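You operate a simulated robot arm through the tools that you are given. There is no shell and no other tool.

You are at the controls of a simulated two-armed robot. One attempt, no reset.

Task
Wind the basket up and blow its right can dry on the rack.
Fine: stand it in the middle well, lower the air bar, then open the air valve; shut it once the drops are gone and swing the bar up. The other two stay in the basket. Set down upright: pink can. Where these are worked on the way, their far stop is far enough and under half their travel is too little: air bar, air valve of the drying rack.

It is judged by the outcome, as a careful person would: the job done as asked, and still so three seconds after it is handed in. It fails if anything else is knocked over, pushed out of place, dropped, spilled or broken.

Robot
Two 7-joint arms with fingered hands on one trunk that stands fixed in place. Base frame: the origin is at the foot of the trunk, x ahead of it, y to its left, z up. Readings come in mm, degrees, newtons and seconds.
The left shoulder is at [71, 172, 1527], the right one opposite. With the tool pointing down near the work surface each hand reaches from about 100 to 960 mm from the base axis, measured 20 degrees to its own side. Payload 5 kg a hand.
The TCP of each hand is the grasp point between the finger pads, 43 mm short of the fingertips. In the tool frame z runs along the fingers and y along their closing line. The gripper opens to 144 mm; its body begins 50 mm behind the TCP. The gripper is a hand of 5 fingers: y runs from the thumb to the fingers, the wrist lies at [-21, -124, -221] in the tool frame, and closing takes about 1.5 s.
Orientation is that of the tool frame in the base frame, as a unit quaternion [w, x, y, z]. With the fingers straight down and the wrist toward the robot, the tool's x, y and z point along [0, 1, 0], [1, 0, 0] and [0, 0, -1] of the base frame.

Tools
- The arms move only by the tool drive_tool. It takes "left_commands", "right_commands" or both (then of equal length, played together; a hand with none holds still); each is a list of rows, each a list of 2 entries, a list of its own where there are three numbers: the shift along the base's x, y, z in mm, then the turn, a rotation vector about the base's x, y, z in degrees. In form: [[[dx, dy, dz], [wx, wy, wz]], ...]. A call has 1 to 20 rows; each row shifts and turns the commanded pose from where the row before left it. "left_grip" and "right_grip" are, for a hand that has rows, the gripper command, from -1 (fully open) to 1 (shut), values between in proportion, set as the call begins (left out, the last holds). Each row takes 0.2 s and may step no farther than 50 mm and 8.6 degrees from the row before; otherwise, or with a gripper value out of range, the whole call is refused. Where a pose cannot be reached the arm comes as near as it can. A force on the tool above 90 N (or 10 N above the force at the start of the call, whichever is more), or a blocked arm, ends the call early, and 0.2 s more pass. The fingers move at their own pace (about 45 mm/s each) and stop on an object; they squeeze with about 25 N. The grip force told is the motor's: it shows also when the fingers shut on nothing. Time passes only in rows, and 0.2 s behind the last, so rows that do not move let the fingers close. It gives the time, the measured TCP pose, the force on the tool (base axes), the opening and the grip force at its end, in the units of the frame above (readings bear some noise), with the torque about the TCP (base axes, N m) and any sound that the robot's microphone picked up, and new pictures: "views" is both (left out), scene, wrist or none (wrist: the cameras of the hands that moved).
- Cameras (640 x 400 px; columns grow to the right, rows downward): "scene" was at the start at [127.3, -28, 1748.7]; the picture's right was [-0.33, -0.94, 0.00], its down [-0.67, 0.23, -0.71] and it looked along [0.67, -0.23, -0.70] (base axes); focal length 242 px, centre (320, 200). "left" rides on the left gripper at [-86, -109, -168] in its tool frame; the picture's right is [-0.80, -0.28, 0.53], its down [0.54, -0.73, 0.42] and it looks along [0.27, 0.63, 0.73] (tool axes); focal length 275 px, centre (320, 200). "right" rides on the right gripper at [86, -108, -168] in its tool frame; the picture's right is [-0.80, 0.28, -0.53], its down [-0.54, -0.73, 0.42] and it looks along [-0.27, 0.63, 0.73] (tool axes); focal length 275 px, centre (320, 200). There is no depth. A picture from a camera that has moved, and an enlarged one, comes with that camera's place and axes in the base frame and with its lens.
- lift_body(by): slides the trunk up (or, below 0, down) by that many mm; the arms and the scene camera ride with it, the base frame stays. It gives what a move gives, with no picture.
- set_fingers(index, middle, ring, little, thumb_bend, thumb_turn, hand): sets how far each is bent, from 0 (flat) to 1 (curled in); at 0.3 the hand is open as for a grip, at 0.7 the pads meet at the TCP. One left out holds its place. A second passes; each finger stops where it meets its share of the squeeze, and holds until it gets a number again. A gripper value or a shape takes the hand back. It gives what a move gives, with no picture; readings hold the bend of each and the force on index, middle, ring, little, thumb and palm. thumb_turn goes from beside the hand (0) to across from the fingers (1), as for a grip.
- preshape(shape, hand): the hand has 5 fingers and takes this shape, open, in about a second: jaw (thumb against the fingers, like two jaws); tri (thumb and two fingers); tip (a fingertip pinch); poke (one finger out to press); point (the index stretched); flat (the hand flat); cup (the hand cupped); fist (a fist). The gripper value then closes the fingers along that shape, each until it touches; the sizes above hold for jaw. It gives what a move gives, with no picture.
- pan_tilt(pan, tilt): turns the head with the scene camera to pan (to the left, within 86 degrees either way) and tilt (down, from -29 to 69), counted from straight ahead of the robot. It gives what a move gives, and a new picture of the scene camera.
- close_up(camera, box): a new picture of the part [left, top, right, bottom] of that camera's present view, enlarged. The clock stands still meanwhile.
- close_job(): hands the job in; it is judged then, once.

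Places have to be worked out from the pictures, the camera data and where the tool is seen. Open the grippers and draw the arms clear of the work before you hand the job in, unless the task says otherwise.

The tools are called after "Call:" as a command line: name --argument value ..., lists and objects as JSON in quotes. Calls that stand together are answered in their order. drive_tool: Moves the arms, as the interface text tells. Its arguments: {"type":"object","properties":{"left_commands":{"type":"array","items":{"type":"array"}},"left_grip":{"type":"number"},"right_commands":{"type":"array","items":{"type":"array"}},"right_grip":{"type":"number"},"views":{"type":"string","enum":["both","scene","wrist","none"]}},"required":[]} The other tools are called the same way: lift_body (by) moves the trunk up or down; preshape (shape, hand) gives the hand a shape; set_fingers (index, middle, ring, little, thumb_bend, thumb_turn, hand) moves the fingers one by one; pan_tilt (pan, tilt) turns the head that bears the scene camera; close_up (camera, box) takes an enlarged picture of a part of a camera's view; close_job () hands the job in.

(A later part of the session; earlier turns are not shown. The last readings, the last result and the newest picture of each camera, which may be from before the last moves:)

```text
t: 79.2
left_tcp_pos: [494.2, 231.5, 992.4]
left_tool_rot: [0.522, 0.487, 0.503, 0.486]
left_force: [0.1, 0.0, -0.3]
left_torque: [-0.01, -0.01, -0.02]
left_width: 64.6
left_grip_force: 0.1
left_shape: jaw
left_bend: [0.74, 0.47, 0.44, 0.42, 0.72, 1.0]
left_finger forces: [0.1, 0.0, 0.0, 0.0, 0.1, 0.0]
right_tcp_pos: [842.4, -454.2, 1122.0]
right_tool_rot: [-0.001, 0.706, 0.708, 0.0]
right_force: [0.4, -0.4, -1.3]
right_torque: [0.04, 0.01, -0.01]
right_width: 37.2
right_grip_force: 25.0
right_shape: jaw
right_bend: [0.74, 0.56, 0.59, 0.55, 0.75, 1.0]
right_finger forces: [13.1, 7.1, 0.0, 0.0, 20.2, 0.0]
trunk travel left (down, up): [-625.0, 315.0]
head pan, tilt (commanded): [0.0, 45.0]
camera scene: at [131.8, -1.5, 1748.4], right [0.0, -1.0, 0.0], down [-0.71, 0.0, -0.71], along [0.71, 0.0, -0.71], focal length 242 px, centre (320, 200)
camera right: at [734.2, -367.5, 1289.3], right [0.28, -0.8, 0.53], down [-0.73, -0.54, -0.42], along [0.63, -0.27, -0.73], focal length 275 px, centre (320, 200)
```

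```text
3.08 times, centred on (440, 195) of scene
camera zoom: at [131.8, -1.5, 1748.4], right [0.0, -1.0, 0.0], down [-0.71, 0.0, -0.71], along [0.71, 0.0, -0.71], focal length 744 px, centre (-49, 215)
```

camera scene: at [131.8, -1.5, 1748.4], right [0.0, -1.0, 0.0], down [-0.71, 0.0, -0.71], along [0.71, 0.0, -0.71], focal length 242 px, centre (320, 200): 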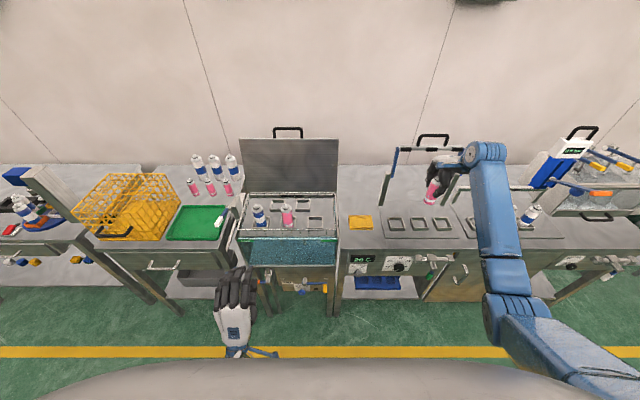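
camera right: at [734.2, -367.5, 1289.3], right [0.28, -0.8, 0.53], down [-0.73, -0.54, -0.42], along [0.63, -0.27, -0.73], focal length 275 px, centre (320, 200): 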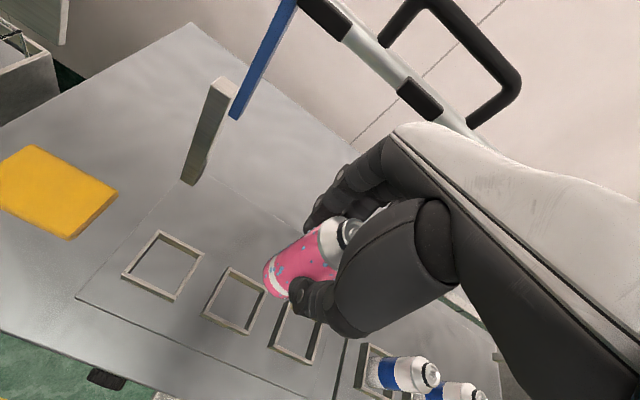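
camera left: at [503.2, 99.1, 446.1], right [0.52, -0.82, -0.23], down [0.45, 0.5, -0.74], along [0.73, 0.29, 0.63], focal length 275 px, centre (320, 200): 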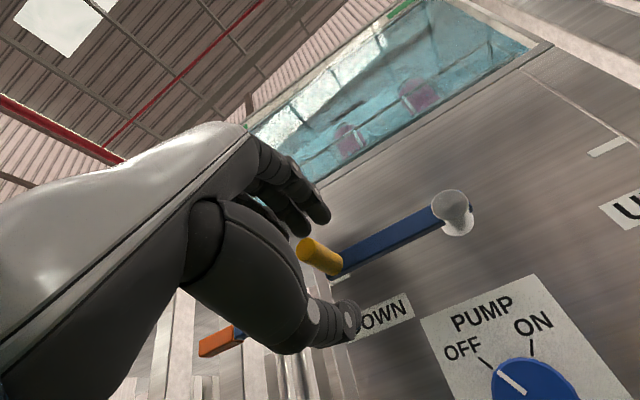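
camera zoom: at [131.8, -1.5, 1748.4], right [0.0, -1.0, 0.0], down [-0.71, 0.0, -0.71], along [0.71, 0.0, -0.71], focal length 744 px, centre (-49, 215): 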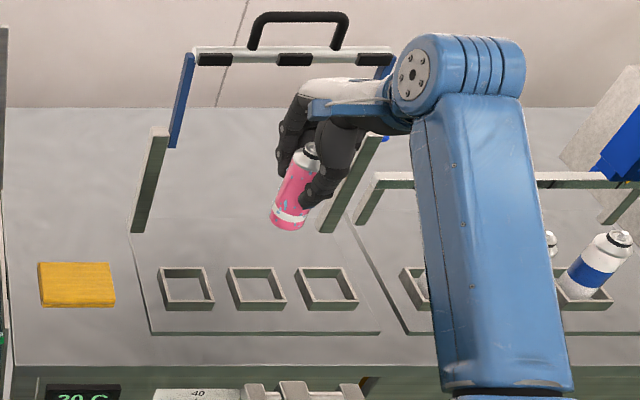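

I'm above the rack. Before lowering, I'll zoom in to check the can's exact pose in the hand and its bottom height.

Call:
close_up --camera "right" --box '[250, 190, 380, 310]'

Call:
close_up --camera "scene" --box '[405, 165, 465, 210]'

```text
3.33 times, centred on (315, 250) of right
camera zoom: at [734.2, -367.5, 1289.3], right [0.28, -0.8, 0.53], down [-0.73, -0.54, -0.42], along [0.63, -0.27, -0.73], focal length 918 px, centre (337, 33)
```

zoom: 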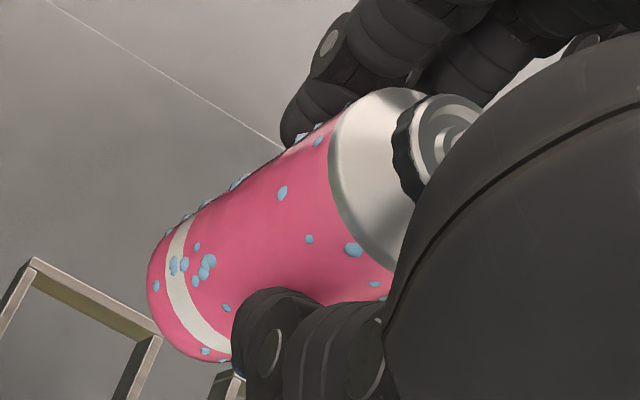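

```text
8.89 times, centred on (435, 188) of scene
camera zoom: at [131.8, -1.5, 1748.4], right [0.0, -1.0, 0.0], down [-0.71, 0.0, -0.71], along [0.71, 0.0, -0.71], focal length 2150 px, centre (-702, 311)
```

zoom: 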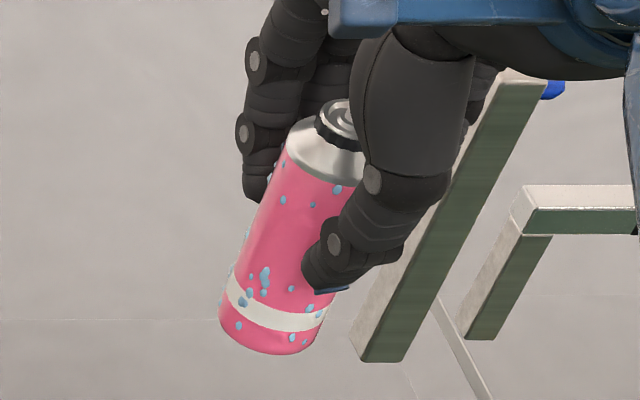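

The can's bottom is about 91 mm below the TCP, and it leans about 4° with its top toward +y. I'll level it with a +4° turn about x and lower partway toward the well.

Call:
drive_tool --right_commands '[[[0, 0, 0], [2, 0, 0]], [[0, 0, 0], [2, 0, 0]], [[0, 0, -25], [0, 0, 0]], [[0, 0, -25], [0, 0, 0]], [[0, 0, -25], [0, 0, 0]], [[0, 0, -20], [0, 0, 0]]]' --views "none"

Call:
close_up --camera "right" --box '[200, 170, 400, 330]'

Call:
close_up --camera "scene" --box '[390, 175, 470, 240]'

```text
t: 80.6
left_tcp_pos: [496.3, 231.2, 993.4]
left_tool_rot: [0.522, 0.488, 0.503, 0.486]
left_force: [0.2, -0.3, 0.0]
left_torque: [0.01, -0.01, -0.04]
left_width: 64.2
left_grip_force: 0.1
left_shape: jaw
left_bend: [0.74, 0.47, 0.44, 0.42, 0.72, 1.0]
left_finger forces: [0.0, 0.0, 0.0, 0.0, 0.0, 0.0]
right_tcp_pos: [843.7, -455.3, 1025.5]
right_tool_rot: [-0.025, 0.707, 0.706, 0.024]
right_force: [-0.1, 0.3, -1.1]
right_torque: [-0.02, -0.01, 0.04]
right_width: 37.3
right_grip_force: 24.4
right_shape: jaw
right_bend: [0.74, 0.56, 0.59, 0.55, 0.75, 1.0]
right_finger forces: [13.2, 7.2, 0.0, 0.0, 20.3, 0.0]
trunk travel left (down, up): [-625.0, 315.0]
head pan, tilt (commanded): [0.0, 45.0]
```

```text
2.50 times, centred on (300, 250) of right
camera zoom: at [734.9, -380.0, 1199.4], right [0.28, -0.83, 0.48], down [-0.73, -0.51, -0.46], along [0.63, -0.22, -0.75], focal length 688 px, centre (370, 75)
```

zoom: 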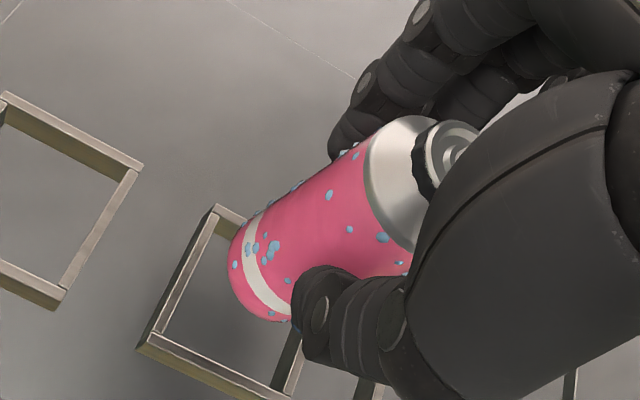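

```text
6.15 times, centred on (430, 208) of scene
camera zoom: at [132.3, -1.5, 1748.4], right [0.0, -1.0, 0.0], down [-0.71, 0.0, -0.71], along [0.71, 0.0, -0.71], focal length 1488 px, centre (-357, 154)
```

zoom: 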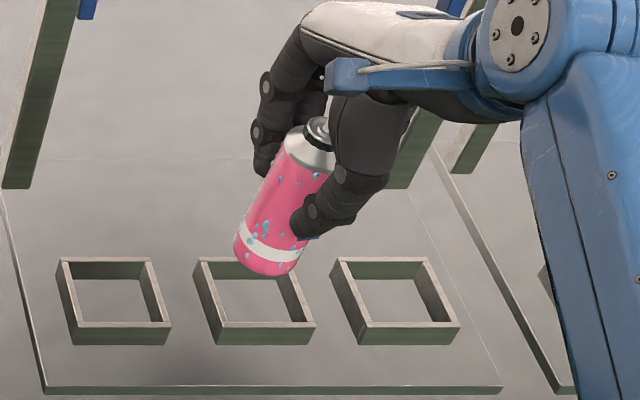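

The can's bottom lines up with the middle well to within a few mm. I'll shift −2 mm in x and lower into the well, then feel for the floor.

Call:
drive_tool --right_commands '[[[-2, 0, -10], [0, 0, 0]], [[0, 0, -10], [0, 0, 0]], [[0, 0, -10], [0, 0, 0]], [[0, 0, -8], [0, 0, 0]], [[0, 0, -6], [0, 0, 0]]]' --views "none"

Call:
close_up --camera "right" --box '[200, 170, 400, 330]'

Call:
close_up --camera "scene" --box '[390, 175, 470, 240]'

```text
t: 81.8
left_tcp_pos: [495.9, 230.8, 993.1]
left_tool_rot: [0.522, 0.488, 0.503, 0.486]
left_force: [-0.3, -1.0, -0.3]
left_torque: [0.02, 0.01, 0.02]
left_width: 64.2
left_grip_force: 0.1
left_shape: jaw
left_bend: [0.74, 0.47, 0.44, 0.42, 0.72, 1.0]
left_finger forces: [0.0, 0.0, 0.0, 0.0, 0.0, 0.1]
right_tcp_pos: [840.3, -455.0, 981.9]
right_tool_rot: [-0.027, 0.706, 0.707, 0.025]
right_force: [-0.4, 0.0, -1.8]
right_torque: [-0.01, 0.01, 0.02]
right_width: 37.6
right_grip_force: 24.7
right_shape: jaw
right_bend: [0.74, 0.56, 0.59, 0.55, 0.75, 1.0]
right_finger forces: [13.2, 7.2, 0.1, 0.0, 20.2, 0.0]
trunk travel left (down, up): [-625.0, 315.0]
head pan, tilt (commanded): [0.0, 45.0]
```

```text
2.50 times, centred on (300, 250) of right
camera zoom: at [732.0, -379.2, 1155.6], right [0.28, -0.83, 0.48], down [-0.73, -0.51, -0.46], along [0.63, -0.21, -0.75], focal length 688 px, centre (370, 75)
```

zoom: 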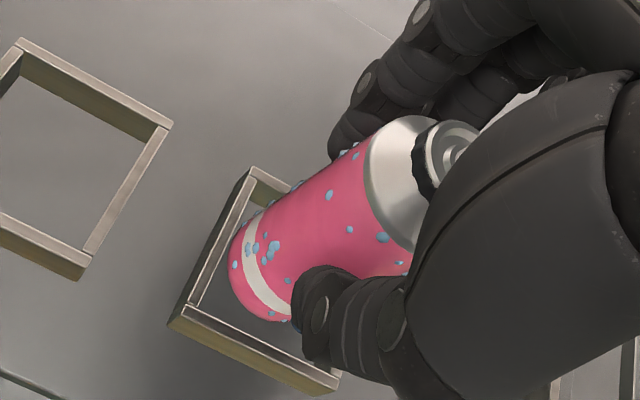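

```text
6.15 times, centred on (430, 208) of scene
camera zoom: at [132.1, -1.4, 1748.4], right [0.0, -1.0, 0.0], down [-0.71, 0.0, -0.71], along [0.71, 0.0, -0.71], focal length 1488 px, centre (-357, 154)
```

zoom: 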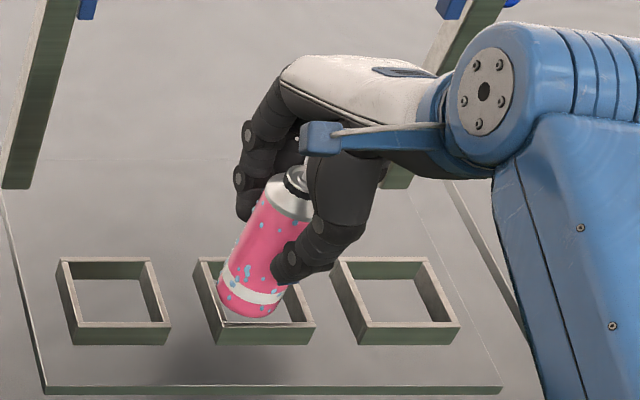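

The can is entering the well, centred. I'll continue down in small steps and watch the force for contact.

Call:
drive_tool --right_commands '[[[0, 0, -3], [0, 0, 0]], [[0, 0, -3], [0, 0, 0]], [[0, 0, -3], [0, 0, 0]]]' --views "none"

Call:
drive_tool --right_commands '[[[0, 0, -2], [0, 0, 0]], [[0, 0, -2], [0, 0, 0]]]' --views "none"

```text
t: 82.6
left_tcp_pos: [496.1, 231.0, 993.9]
left_tool_rot: [0.522, 0.488, 0.503, 0.487]
left_force: [0.5, -1.1, 0.0]
left_torque: [0.02, -0.01, 0.01]
left_width: 64.5
left_grip_force: 0.0
left_shape: jaw
left_bend: [0.74, 0.47, 0.44, 0.42, 0.72, 1.0]
left_finger forces: [0.0, 0.1, 0.0, 0.0, 0.0, 0.0]
right_tcp_pos: [840.3, -454.2, 973.7]
right_tool_rot: [-0.024, 0.707, 0.707, 0.024]
right_force: [-0.2, 0.0, -0.8]
right_torque: [-0.03, -0.03, -0.01]
right_width: 37.4
right_grip_force: 25.2
right_shape: jaw
right_bend: [0.74, 0.56, 0.59, 0.55, 0.75, 1.0]
right_finger forces: [13.2, 7.3, 0.0, 0.0, 20.2, 0.0]
trunk travel left (down, up): [-625.0, 315.0]
head pan, tilt (commanded): [0.0, 45.0]
```

```text
t: 83.2
left_tcp_pos: [496.0, 231.7, 993.2]
left_tool_rot: [0.522, 0.488, 0.503, 0.487]
left_force: [0.2, -0.5, -0.4]
left_torque: [0.02, 0.0, -0.02]
left_width: 64.4
left_grip_force: 0.0
left_shape: jaw
left_bend: [0.74, 0.47, 0.44, 0.42, 0.72, 1.0]
left_finger forces: [0.0, 0.0, 0.1, 0.1, 0.0, 0.0]
right_tcp_pos: [841.1, -453.1, 969.8]
right_tool_rot: [-0.025, 0.707, 0.707, 0.024]
right_force: [0.3, 0.3, -0.4]
right_torque: [-0.01, 0.01, -0.01]
right_width: 37.5
right_grip_force: 24.9
right_shape: jaw
right_bend: [0.74, 0.56, 0.59, 0.55, 0.75, 1.0]
right_finger forces: [13.3, 7.3, 0.0, 0.0, 20.3, 0.0]
trunk travel left (down, up): [-625.0, 315.0]
head pan, tilt (commanded): [0.0, 45.0]
```

There's no contact yet at z≈970. I'll keep going in 2 mm steps.

Call:
drive_tool --right_commands '[[[0, 0, -2], [0, 0, 0]], [[0, 0, -2], [0, 0, 0]]]' --views "none"

Call:
drive_tool --right_commands '[[[0, 0, -2], [0, 0, 0]], [[0, 0, -1], [0, 0, 0]]]' --views "none"

Call:
close_up --camera "scene" --box '[390, 175, 470, 240]'

Call:
close_up --camera "right" --box '[200, 170, 400, 330]'

```text
t: 83.8
left_tcp_pos: [493.9, 232.0, 993.2]
left_tool_rot: [0.523, 0.488, 0.502, 0.486]
left_force: [0.7, -0.3, 0.6]
left_torque: [-0.03, 0.02, -0.04]
left_width: 64.5
left_grip_force: 0.0
left_shape: jaw
left_bend: [0.74, 0.47, 0.44, 0.42, 0.72, 1.0]
left_finger forces: [0.1, 0.1, 0.0, 0.0, 0.0, 0.0]
right_tcp_pos: [840.5, -454.3, 968.8]
right_tool_rot: [-0.024, 0.706, 0.707, 0.026]
right_force: [-1.4, 2.3, 10.5]
right_torque: [0.03, 0.01, 0.02]
right_width: 37.9
right_grip_force: 25.5
right_shape: jaw
right_bend: [0.74, 0.56, 0.59, 0.55, 0.75, 1.0]
right_finger forces: [14.0, 7.4, 0.0, 0.0, 23.0, 0.1]
trunk travel left (down, up): [-625.0, 315.0]
head pan, tilt (commanded): [0.0, 45.0]
```

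```text
t: 84.4
left_tcp_pos: [493.5, 232.2, 994.4]
left_tool_rot: [0.523, 0.486, 0.503, 0.487]
left_force: [-0.8, 0.2, -0.4]
left_torque: [-0.01, -0.03, 0.0]
left_width: 64.5
left_grip_force: 0.1
left_shape: jaw
left_bend: [0.74, 0.47, 0.44, 0.42, 0.72, 1.0]
left_finger forces: [0.1, 0.0, 0.1, 0.0, 0.0, 0.0]
right_tcp_pos: [839.3, -453.1, 968.1]
right_tool_rot: [-0.023, 0.707, 0.707, 0.027]
right_force: [-1.9, 5.8, 23.1]
right_torque: [0.17, 0.01, 0.05]
right_width: 38.8
right_grip_force: 24.8
right_shape: jaw
right_bend: [0.74, 0.56, 0.59, 0.55, 0.75, 1.0]
right_finger forces: [15.9, 7.5, 0.0, 0.0, 25.8, 0.0]
trunk travel left (down, up): [-625.0, 315.0]
head pan, tilt (commanded): [0.0, 45.0]
```

```text
6.15 times, centred on (430, 208) of scene
camera zoom: at [128.2, 1.6, 1748.9], right [0.0, -1.0, 0.0], down [-0.71, 0.0, -0.71], along [0.71, 0.0, -0.71], focal length 1488 px, centre (-357, 154)
```

zoom: 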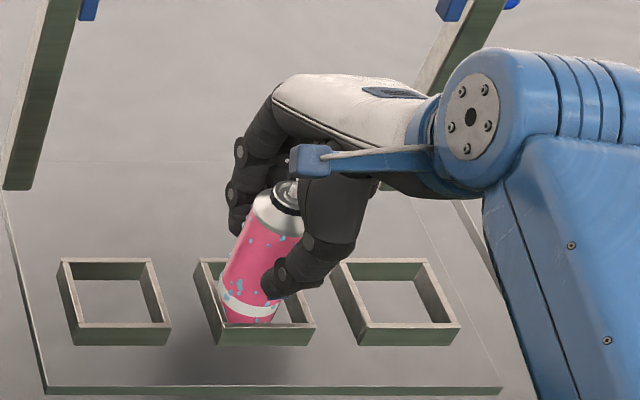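

```text
2.50 times, centred on (300, 250) of right
camera zoom: at [730.2, -377.2, 1139.9], right [0.28, -0.83, 0.48], down [-0.72, -0.51, -0.46], along [0.63, -0.22, -0.75], focal length 688 px, centre (370, 75)
```

zoom: 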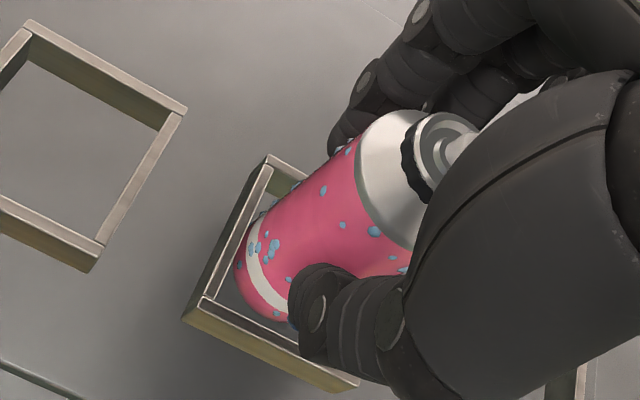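

The can touches the floor (23 N). I'll unload slightly, take out the remaining ~3° lean, and recheck before letting go.

Call:
drive_tool --right_commands '[[[0, 0, 3], [0, 0, 0]], [[0, 0, 0], [1.5, 0, 0]], [[0, 0, 0], [1.5, 0, 0]]]' --views "none"

Call:
close_up --camera "scene" --box '[405, 190, 455, 225]'

Call:
close_up --camera "right" --box '[200, 170, 400, 330]'

```text
t: 85.2
left_tcp_pos: [494.7, 232.9, 993.6]
left_tool_rot: [0.522, 0.487, 0.503, 0.487]
left_force: [0.2, 0.0, -0.9]
left_torque: [-0.02, 0.01, -0.03]
left_width: 64.6
left_grip_force: 0.1
left_shape: jaw
left_bend: [0.74, 0.47, 0.44, 0.42, 0.72, 1.0]
left_finger forces: [0.0, 0.0, 0.0, 0.0, 0.0, 0.1]
right_tcp_pos: [838.0, -453.8, 967.5]
right_tool_rot: [-0.043, 0.706, 0.706, 0.042]
right_force: [1.5, 2.5, 15.7]
right_torque: [-0.02, -0.22, 0.04]
right_width: 38.7
right_grip_force: 25.1
right_shape: jaw
right_bend: [0.74, 0.55, 0.59, 0.55, 0.75, 1.0]
right_finger forces: [15.7, 9.6, 0.0, 0.0, 23.6, 0.0]
trunk travel left (down, up): [-625.0, 315.0]
head pan, tilt (commanded): [0.0, 45.0]
```

```text
11.43 times, centred on (430, 208) of scene
camera zoom: at [129.7, 0.3, 1748.6], right [0.0, -1.0, 0.0], down [-0.71, 0.0, -0.71], along [0.71, 0.0, -0.71], focal length 2764 px, centre (-937, 114)
```

zoom: 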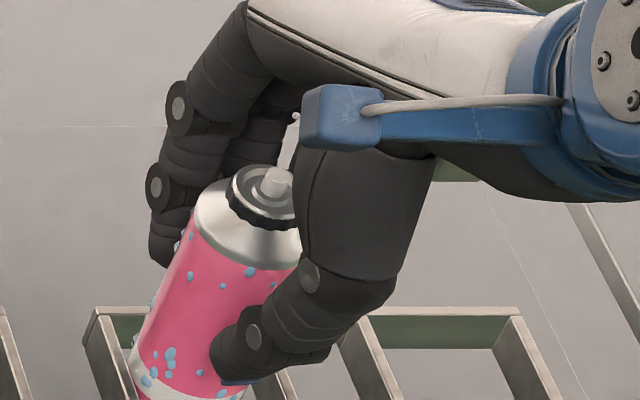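

```text
2.50 times, centred on (300, 250) of right
camera zoom: at [730.3, -387.7, 1144.0], right [0.28, -0.86, 0.43], down [-0.73, -0.49, -0.49], along [0.63, -0.18, -0.76], focal length 688 px, centre (370, 75)
```

zoom: 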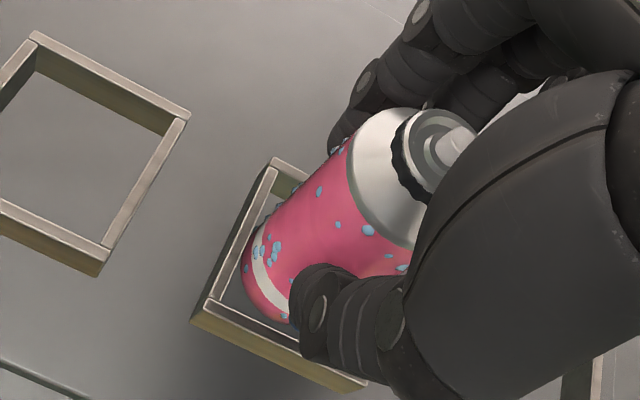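

The nozzle is now at about [838, −450], within ~1.5° of vertical over the well. I'll unload the last of the pressure and open the hand in stages.

Call:
drive_tool --right_commands '[[[0, 0, 2], [0, 0, 0]], [[0, 0, 1], [0, 0, 0]]]' --views "none"

Call:
drive_tool --right_commands '[[[0, 0, 0], [0, 0, 0]], [[0, 0, 0], [0, 0, 0]], [[0, 0, 0], [0, 0, 0]]]' --right_grip 0.3 --views "none"

Call:
close_up --camera "scene" --box '[390, 175, 470, 240]'

Call:
close_up --camera "right" --box '[200, 170, 400, 330]'

```text
t: 85.8
left_tcp_pos: [495.7, 231.4, 993.1]
left_tool_rot: [0.523, 0.487, 0.503, 0.486]
left_force: [0.7, 0.3, -0.2]
left_torque: [0.0, 0.0, -0.01]
left_width: 64.4
left_grip_force: 0.0
left_shape: jaw
left_bend: [0.74, 0.47, 0.44, 0.42, 0.72, 1.0]
left_finger forces: [0.0, 0.0, 0.1, 0.1, 0.0, 0.1]
right_tcp_pos: [839.5, -454.3, 967.5]
right_tool_rot: [-0.044, 0.706, 0.706, 0.042]
right_force: [0.7, -0.3, 4.7]
right_torque: [-0.13, -0.2, -0.01]
right_width: 38.4
right_grip_force: 24.8
right_shape: jaw
right_bend: [0.74, 0.55, 0.59, 0.55, 0.75, 1.0]
right_finger forces: [14.5, 9.8, 0.0, 0.0, 22.2, 0.0]
trunk travel left (down, up): [-625.0, 315.0]
head pan, tilt (commanded): [0.0, 45.0]
```

```text
t: 86.6
left_tcp_pos: [495.2, 230.2, 993.0]
left_tool_rot: [0.522, 0.488, 0.502, 0.486]
left_force: [0.3, -0.4, 0.0]
left_torque: [-0.01, -0.01, 0.01]
left_width: 64.6
left_grip_force: 0.1
left_shape: jaw
left_bend: [0.74, 0.47, 0.44, 0.42, 0.72, 1.0]
left_finger forces: [0.0, 0.0, 0.0, 0.0, 0.0, 0.0]
right_tcp_pos: [840.6, -454.7, 968.8]
right_tool_rot: [-0.043, 0.706, 0.705, 0.043]
right_force: [-0.5, 0.0, 0.6]
right_torque: [0.04, -0.03, -0.01]
right_width: 50.4
right_grip_force: 0.0
right_shape: jaw
right_bend: [0.74, 0.51, 0.49, 0.46, 0.73, 1.0]
right_finger forces: [0.0, 0.0, 0.0, 0.0, 0.1, 0.0]
trunk travel left (down, up): [-625.0, 315.0]
head pan, tilt (commanded): [0.0, 45.0]
```

```text
6.15 times, centred on (430, 208) of scene
camera zoom: at [131.4, -0.9, 1748.4], right [0.0, -1.0, 0.0], down [-0.71, 0.0, -0.71], along [0.71, 0.0, -0.71], focal length 1488 px, centre (-357, 154)
```

zoom: 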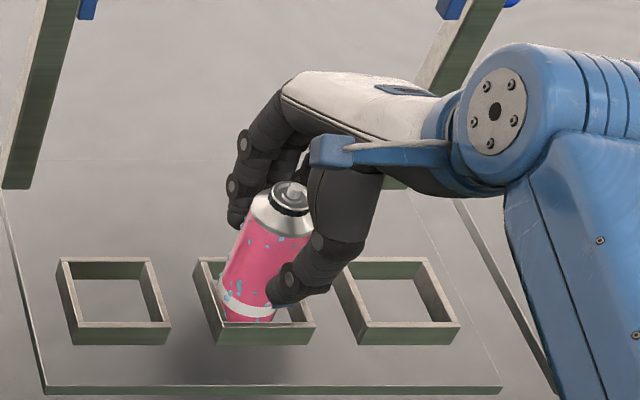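

```text
2.50 times, centred on (300, 250) of right
camera zoom: at [731.5, -388.0, 1145.6], right [0.28, -0.86, 0.43], down [-0.73, -0.49, -0.49], along [0.63, -0.18, -0.76], focal length 688 px, centre (370, 75)
```

zoom: 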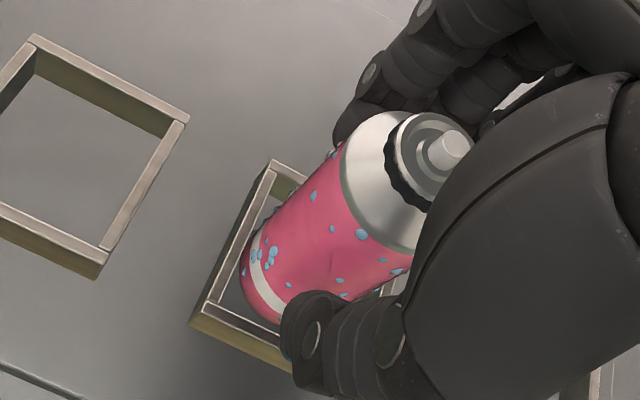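

The can is free and standing in the middle well. I'll open wider and lift the hand straight up off it.

Call:
drive_tool --right_commands '[[[0, 0, 0], [0, 0, 0]], [[0, 0, 0], [0, 0, 0]], [[0, 0, 0], [0, 0, 0]], [[0, 0, 0], [0, 0, 0]]]' --right_grip -0.6 --views "none"

Call:
drive_tool --right_commands '[[[0, 0, 10], [0, 0, 0]], [[0, 0, 20], [0, 0, 0]], [[0, 0, 25], [0, 0, 0]], [[0, 0, 30], [0, 0, 0]], [[0, 0, 30], [-3.5, 0, 0]], [[0, 0, 30], [-3.5, 0, 0]]]'

Call:
close_up --camera "scene" --box '[380, 130, 500, 240]'

```text
t: 87.6
left_tcp_pos: [495.8, 231.9, 992.4]
left_tool_rot: [0.522, 0.487, 0.503, 0.487]
left_force: [-0.4, 0.0, 0.1]
left_torque: [-0.03, -0.01, 0.01]
left_width: 64.6
left_grip_force: 0.1
left_shape: jaw
left_bend: [0.74, 0.47, 0.44, 0.42, 0.72, 1.0]
left_finger forces: [0.0, 0.1, 0.0, 0.0, 0.0, 0.1]
right_tcp_pos: [840.8, -454.2, 968.5]
right_tool_rot: [-0.043, 0.706, 0.706, 0.043]
right_force: [0.1, 0.2, 0.0]
right_torque: [-0.02, 0.04, -0.03]
right_width: 114.9
right_grip_force: 0.0
right_shape: jaw
right_bend: [0.26, 0.34, 0.32, 0.33, 0.52, 0.99]
right_finger forces: [0.0, 0.1, 0.0, 0.0, 0.0, 0.1]
trunk travel left (down, up): [-625.0, 315.0]
head pan, tilt (commanded): [0.0, 45.0]
```

```text
t: 89.0
left_tcp_pos: [495.7, 231.4, 993.1]
left_tool_rot: [0.522, 0.487, 0.504, 0.487]
left_force: [-0.4, -0.6, 0.1]
left_torque: [0.0, -0.03, -0.03]
left_width: 64.4
left_grip_force: 0.0
left_shape: jaw
left_bend: [0.74, 0.47, 0.44, 0.42, 0.72, 1.0]
left_finger forces: [0.1, 0.1, 0.0, 0.0, 0.0, 0.1]
right_tcp_pos: [840.3, -453.5, 1113.5]
right_tool_rot: [0.0, 0.707, 0.707, 0.0]
right_force: [0.2, 1.1, -0.3]
right_torque: [-0.01, -0.03, 0.01]
right_width: 114.5
right_grip_force: 0.0
right_shape: jaw
right_bend: [0.26, 0.34, 0.32, 0.33, 0.52, 0.99]
right_finger forces: [0.1, 0.0, 0.1, 0.1, 0.1, 0.0]
trunk travel left (down, up): [-625.0, 315.0]
head pan, tilt (commanded): [0.0, 45.0]
camera scene: at [131.2, -0.3, 1748.4], right [0.0, -1.0, 0.0], down [-0.71, 0.0, -0.71], along [0.71, 0.0, -0.71], focal length 242 px, centre (320, 200)
camera right: at [731.6, -367.0, 1281.8], right [0.28, -0.8, 0.53], down [-0.73, -0.54, -0.42], along [0.63, -0.27, -0.73], focal length 275 px, centre (320, 200)
```

scene: 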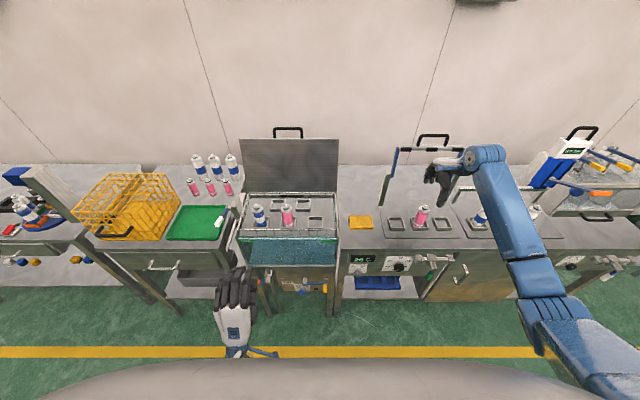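
right: 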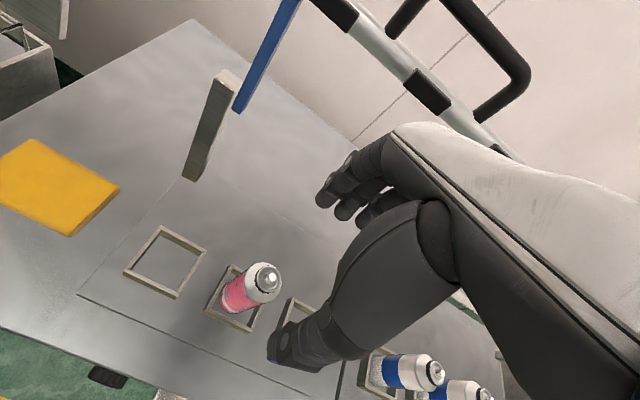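

```text
3.64 times, centred on (440, 185) of scene
camera zoom: at [131.2, -0.3, 1748.4], right [0.0, -1.0, 0.0], down [-0.71, 0.0, -0.71], along [0.71, 0.0, -0.71], focal length 880 px, centre (-116, 254)
```

zoom: 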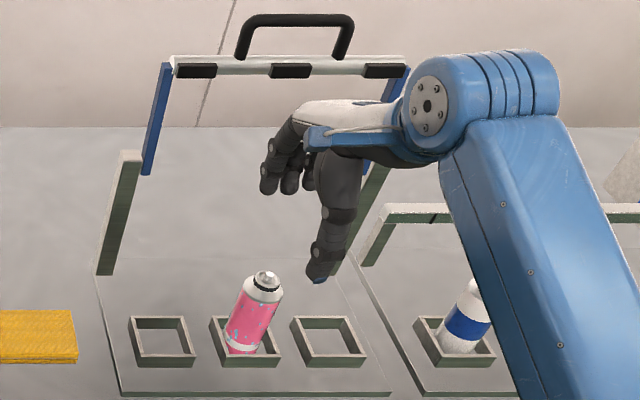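

The pink can stands upright in the middle well. Next is the air bar: its handle is up near [1000, −458, 1245]. I'll raise the hand in front of it and pitch the fingers forward about 45°.

Call:
drive_tool --right_commands '[[[-3, 0, 35], [0, 0, 0]], [[-3, 0, 35], [0, 0, 0]], [[-4, 0, 35], [0, 0, 0]], [[-5, 0, 35], [0, -8, 0]], [[-5, 0, 25], [0, -8, 0]], [[0, 0, 10], [0, -8, 0]], [[0, 0, 0], [0, -8, 0]], [[0, 0, 0], [0, -8, 0]], [[0, 0, 0], [0, -5, 0]]]'

Call:
close_up --camera "right" --box '[160, 0, 480, 240]'

Call:
close_up --camera "scene" --box '[380, 110, 500, 210]'

```text
t: 91.0
left_tcp_pos: [495.3, 231.7, 993.1]
left_tool_rot: [0.522, 0.488, 0.503, 0.487]
left_force: [0.2, -0.2, -0.4]
left_torque: [0.02, 0.02, 0.0]
left_width: 64.5
left_grip_force: 0.0
left_shape: jaw
left_bend: [0.74, 0.47, 0.44, 0.42, 0.72, 1.0]
left_finger forces: [0.0, 0.1, 0.0, 0.1, 0.0, 0.0]
right_tcp_pos: [819.9, -455.0, 1288.8]
right_tool_rot: [0.27, 0.653, 0.653, 0.271]
right_force: [0.4, 0.6, 0.0]
right_torque: [-0.05, -0.01, 0.0]
right_width: 115.1
right_grip_force: 0.0
right_shape: jaw
right_bend: [0.26, 0.34, 0.32, 0.33, 0.51, 0.99]
right_finger forces: [0.0, 0.1, 0.0, 0.0, 0.0, 0.1]
trunk travel left (down, up): [-625.0, 315.0]
head pan, tilt (commanded): [0.0, 45.0]
camera scene: at [131.7, -1.0, 1748.5], right [0.0, -1.0, 0.0], down [-0.71, 0.0, -0.71], along [0.71, 0.0, -0.71], focal length 242 px, centre (320, 200)
camera right: at [624.8, -367.3, 1330.5], right [-0.18, -0.8, 0.58], down [-0.21, -0.54, -0.81], along [0.96, -0.27, -0.07], focal length 275 px, centre (320, 200)
```

scene: 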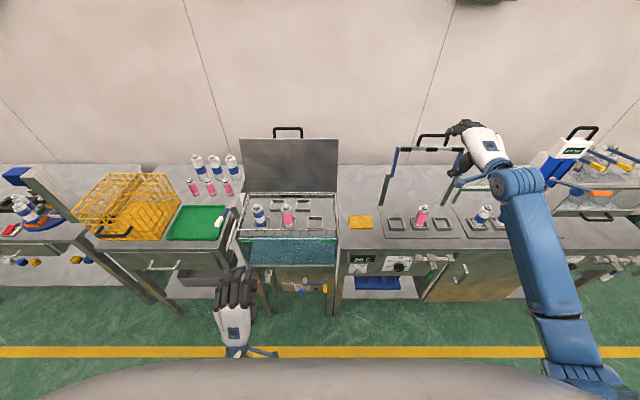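
right: 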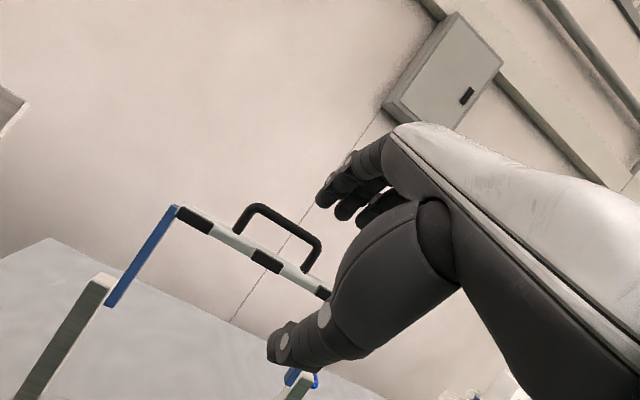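

```text
1.67 times, centred on (320, 120) of right
camera zoom: at [624.8, -367.3, 1330.5], right [-0.18, -0.8, 0.58], down [-0.21, -0.54, -0.81], along [0.96, -0.27, -0.07], focal length 459 px, centre (320, 333)
```

zoom: 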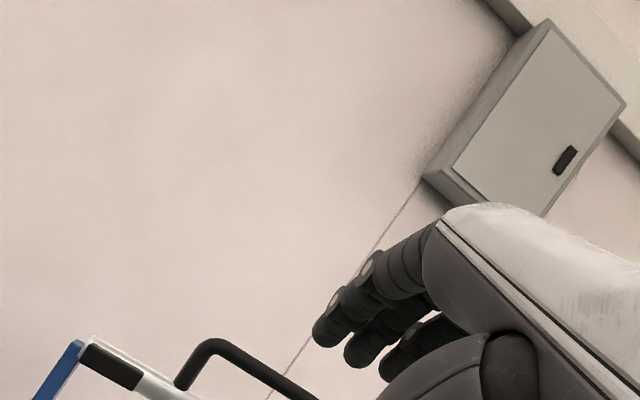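

```text
4.00 times, centred on (440, 160) of scene
camera zoom: at [131.7, -1.0, 1748.5], right [0.0, -1.0, 0.0], down [-0.71, 0.0, -0.71], along [0.71, 0.0, -0.71], focal length 967 px, centre (-160, 360)
```

zoom: 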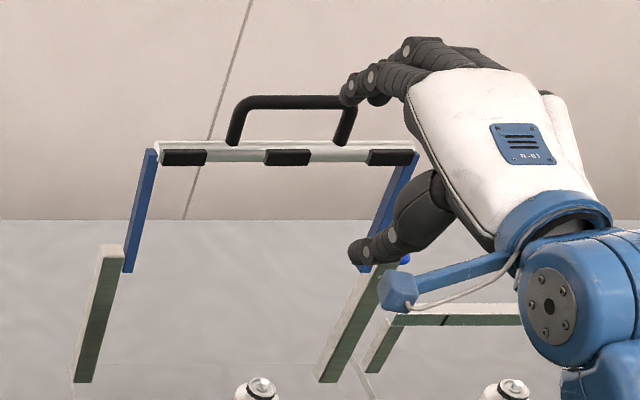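

The handle is in view of the wrist camera. I'll zoom there for a better triangulation.

Call:
close_up --camera "right" --box '[140, 190, 340, 315]'

Call:
close_up --camera "scene" --box '[410, 125, 480, 165]'

```text
3.20 times, centred on (240, 252) of right
camera zoom: at [624.8, -367.3, 1330.5], right [-0.18, -0.8, 0.58], down [-0.21, -0.54, -0.81], along [0.96, -0.27, -0.07], focal length 881 px, centre (576, 32)
```

zoom: 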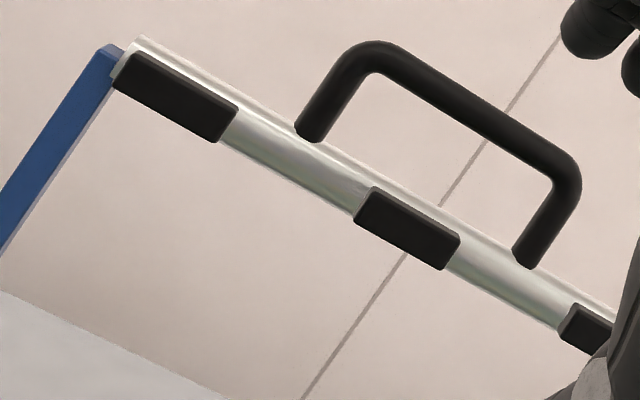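

```text
9.14 times, centred on (445, 145) of scene
camera zoom: at [131.7, -1.0, 1748.5], right [0.0, -1.0, 0.0], down [-0.71, 0.0, -0.71], along [0.71, 0.0, -0.71], focal length 2211 px, centre (-823, 703)
```

zoom: 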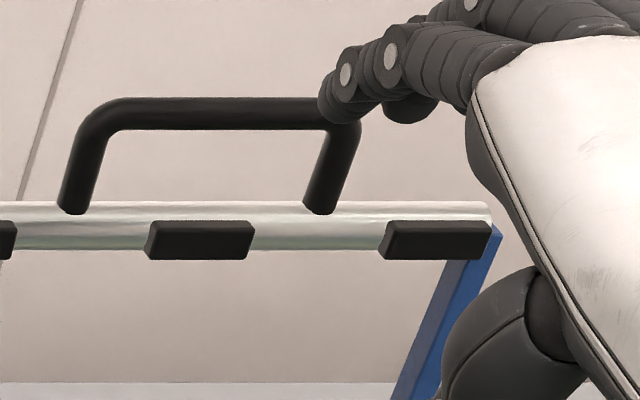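

The handle tube is at about [993, −455, 1248], 111 mm wide, with its pivot near [967, 1078]. I'll hook the tube from behind with the four fingers and keep the thumb out of the way, so I'll shape the hand first.

Call:
set_fingers --hand "right" --index 0.5 --middle 0.5 --ring 0.5 --little 0.5 --thumb_bend 0.0 --thumb_turn 0.0

Call:
close_up --camera "scene" --box '[400, 110, 520, 210]'

Call:
close_up --camera "right" --box '[120, 100, 520, 380]'

```text
t: 92.0
left_tcp_pos: [495.9, 231.2, 993.1]
left_tool_rot: [0.522, 0.488, 0.503, 0.487]
left_force: [-0.5, -0.5, 0.6]
left_torque: [0.01, -0.03, 0.01]
left_width: 64.2
left_grip_force: 0.0
left_shape: jaw
left_bend: [0.74, 0.47, 0.44, 0.42, 0.72, 1.0]
left_finger forces: [0.0, 0.0, 0.1, 0.0, 0.0, 0.0]
right_tcp_pos: [819.8, -454.0, 1286.9]
right_tool_rot: [0.271, 0.653, 0.653, 0.271]
right_force: [-0.4, -0.7, -0.2]
right_torque: [-0.01, 0.04, -0.01]
right_width: 213.1
right_grip_force: 0.1
right_shape: fingers
right_bend: [0.5, 0.5, 0.5, 0.5, 0.0, 0.0]
right_finger forces: [0.0, 0.0, 0.0, 0.0, 0.0, 0.0]
trunk travel left (down, up): [-625.0, 315.0]
head pan, tilt (commanded): [0.0, 45.0]
```

```text
4.00 times, centred on (460, 160) of scene
camera zoom: at [131.5, -1.1, 1748.4], right [0.0, -1.0, 0.0], down [-0.71, 0.0, -0.71], along [0.71, 0.0, -0.71], focal length 967 px, centre (-240, 360)
```

zoom: 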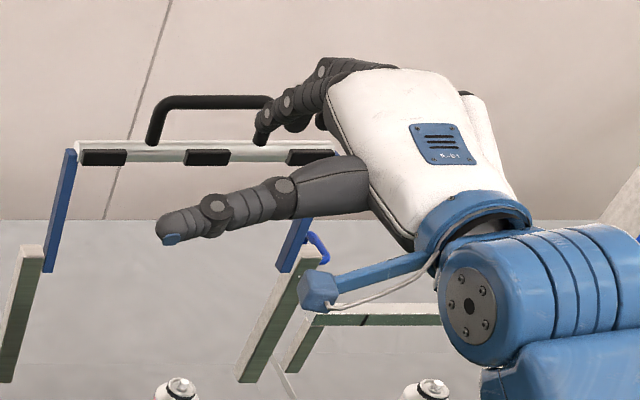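

```text
1.43 times, centred on (320, 240) of right
camera zoom: at [624.8, -367.3, 1330.6], right [-0.18, -0.8, 0.58], down [-0.21, -0.54, -0.81], along [0.96, -0.27, -0.08], focal length 393 px, centre (320, 143)
```

zoom: 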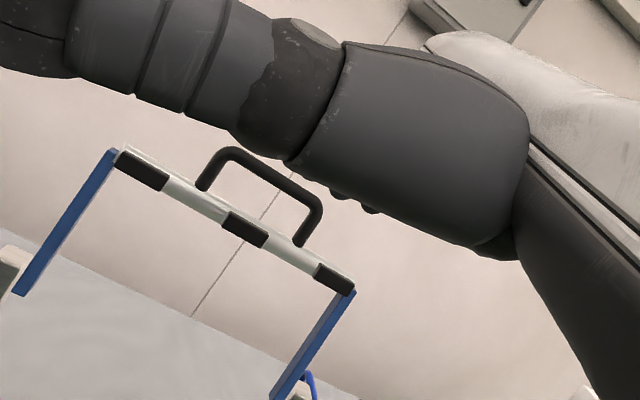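

The outstretched thumb sticks out sideways too far. I'll curl it in beside the hand and look again.

Call:
set_fingers --hand "right" --thumb_bend 1.0 --thumb_turn 0.0

Call:
close_up --camera "scene" --box '[400, 110, 520, 210]'

Call:
close_up --camera "right" --box '[120, 100, 520, 380]'

```text
t: 93.0
left_tcp_pos: [495.6, 232.0, 992.5]
left_tool_rot: [0.522, 0.487, 0.503, 0.487]
left_force: [0.2, 0.1, 0.6]
left_torque: [0.01, -0.02, 0.0]
left_width: 64.1
left_grip_force: 0.0
left_shape: jaw
left_bend: [0.74, 0.47, 0.44, 0.42, 0.72, 1.0]
left_finger forces: [0.1, 0.0, 0.1, 0.0, 0.0, 0.0]
right_tcp_pos: [821.2, -454.0, 1287.7]
right_tool_rot: [0.27, 0.654, 0.653, 0.27]
right_force: [-0.4, 0.1, -0.6]
right_torque: [0.03, -0.01, 0.03]
right_width: 85.4
right_grip_force: 0.0
right_shape: fingers
right_bend: [0.5, 0.5, 0.5, 0.5, 1.0, 0.0]
right_finger forces: [0.0, 0.1, 0.0, 0.0, 0.1, 0.0]
trunk travel left (down, up): [-625.0, 315.0]
head pan, tilt (commanded): [0.0, 45.0]
```

```text
4.00 times, centred on (460, 160) of scene
camera zoom: at [131.6, -1.2, 1748.4], right [0.0, -1.0, 0.0], down [-0.71, 0.0, -0.71], along [0.71, 0.0, -0.71], focal length 967 px, centre (-240, 360)
```

zoom: 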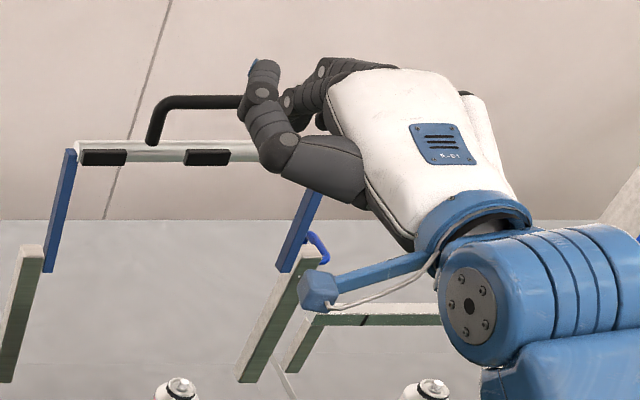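

```text
1.43 times, centred on (320, 240) of right
camera zoom: at [624.9, -367.4, 1330.5], right [-0.18, -0.8, 0.58], down [-0.21, -0.54, -0.81], along [0.96, -0.27, -0.08], focal length 393 px, centre (320, 143)
```

zoom: 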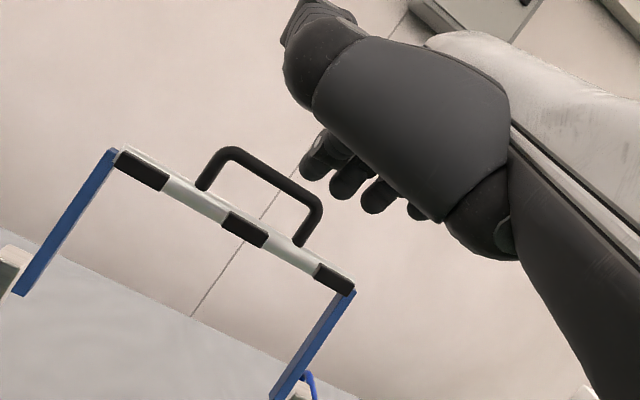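

The thumb is tucked up at the side, and the index fingertip is at about +47 mm (y) and +33 mm (z) in the tool frame. I'll move forward over the handle tube, keeping the fingers above it.

Call:
drive_tool --right_commands '[[[25, 4, 2], [0, 0, 0]], [[25, 4, 2], [0, 0, 0]], [[25, 4, 2], [0, 0, 0]], [[25, 4, 2], [0, 0, 0]], [[23, 0, 0], [0, 0, 0]], [[23, 0, 0], [0, 0, 0]]]'

Call:
close_up --camera "scene" --box '[390, 100, 510, 200]'

Call:
close_up --camera "right" --box '[120, 100, 520, 380]'

```text
t: 94.4
left_tcp_pos: [495.7, 231.0, 992.8]
left_tool_rot: [0.523, 0.488, 0.503, 0.486]
left_force: [-0.1, 1.3, -0.8]
left_torque: [0.01, -0.02, 0.01]
left_width: 64.6
left_grip_force: 0.0
left_shape: jaw
left_bend: [0.74, 0.47, 0.44, 0.42, 0.72, 1.0]
left_finger forces: [0.1, 0.0, 0.0, 0.0, 0.0, 0.1]
right_tcp_pos: [967.6, -439.0, 1295.5]
right_tool_rot: [0.27, 0.653, 0.654, 0.271]
right_force: [-0.2, 0.3, 0.0]
right_torque: [-0.02, 0.01, -0.04]
right_width: 85.5
right_grip_force: 0.0
right_shape: fingers
right_bend: [0.5, 0.5, 0.5, 0.5, 1.0, 0.0]
right_finger forces: [0.0, 0.1, 0.0, 0.1, 0.1, 0.1]
trunk travel left (down, up): [-625.0, 315.0]
head pan, tilt (commanded): [0.0, 45.0]
camera scene: at [132.8, -0.9, 1748.3], right [0.0, -1.0, 0.0], down [-0.71, 0.0, -0.71], along [0.71, 0.0, -0.71], focal length 242 px, centre (320, 200)
camera right: at [771.7, -351.6, 1338.2], right [-0.18, -0.8, 0.58], down [-0.22, -0.54, -0.81], along [0.96, -0.27, -0.08], focal length 275 px, centre (320, 200)
```

scene: 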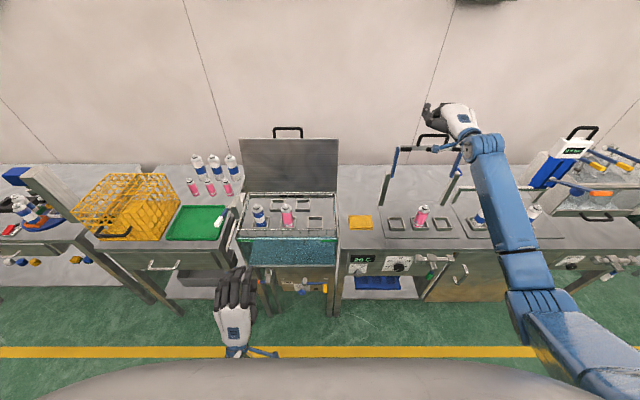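
right: 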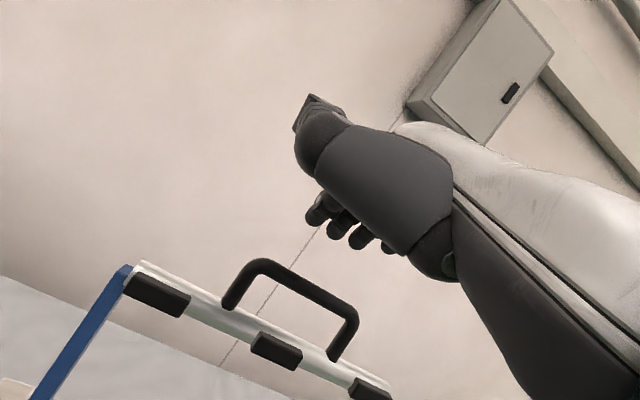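

```text
4.00 times, centred on (450, 150) of scene
camera zoom: at [132.8, -0.9, 1748.3], right [0.0, -1.0, 0.0], down [-0.71, 0.0, -0.71], along [0.71, 0.0, -0.71], focal length 967 px, centre (-200, 400)
```

zoom: 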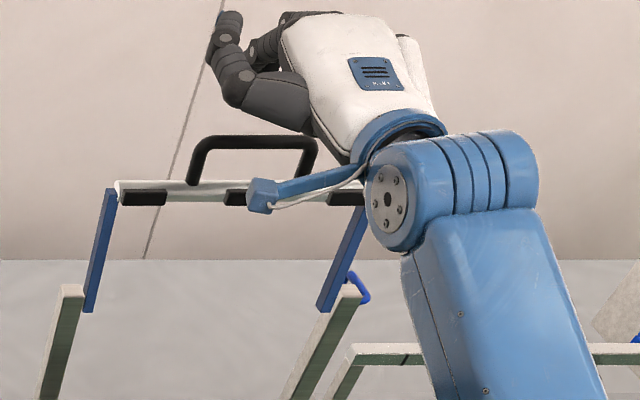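

```text
1.43 times, centred on (320, 240) of right
camera zoom: at [771.7, -351.6, 1338.2], right [-0.18, -0.8, 0.58], down [-0.22, -0.54, -0.81], along [0.96, -0.27, -0.08], focal length 393 px, centre (320, 143)
```

zoom: 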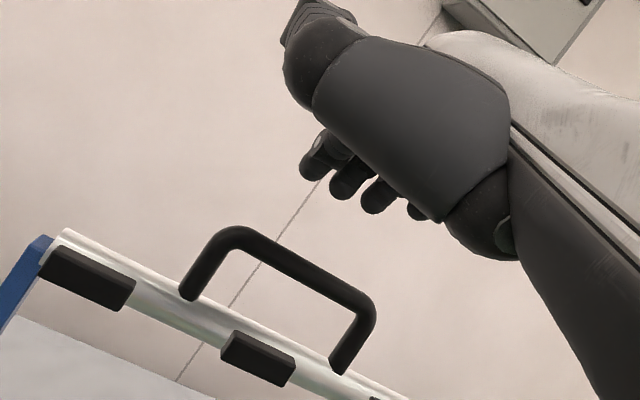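

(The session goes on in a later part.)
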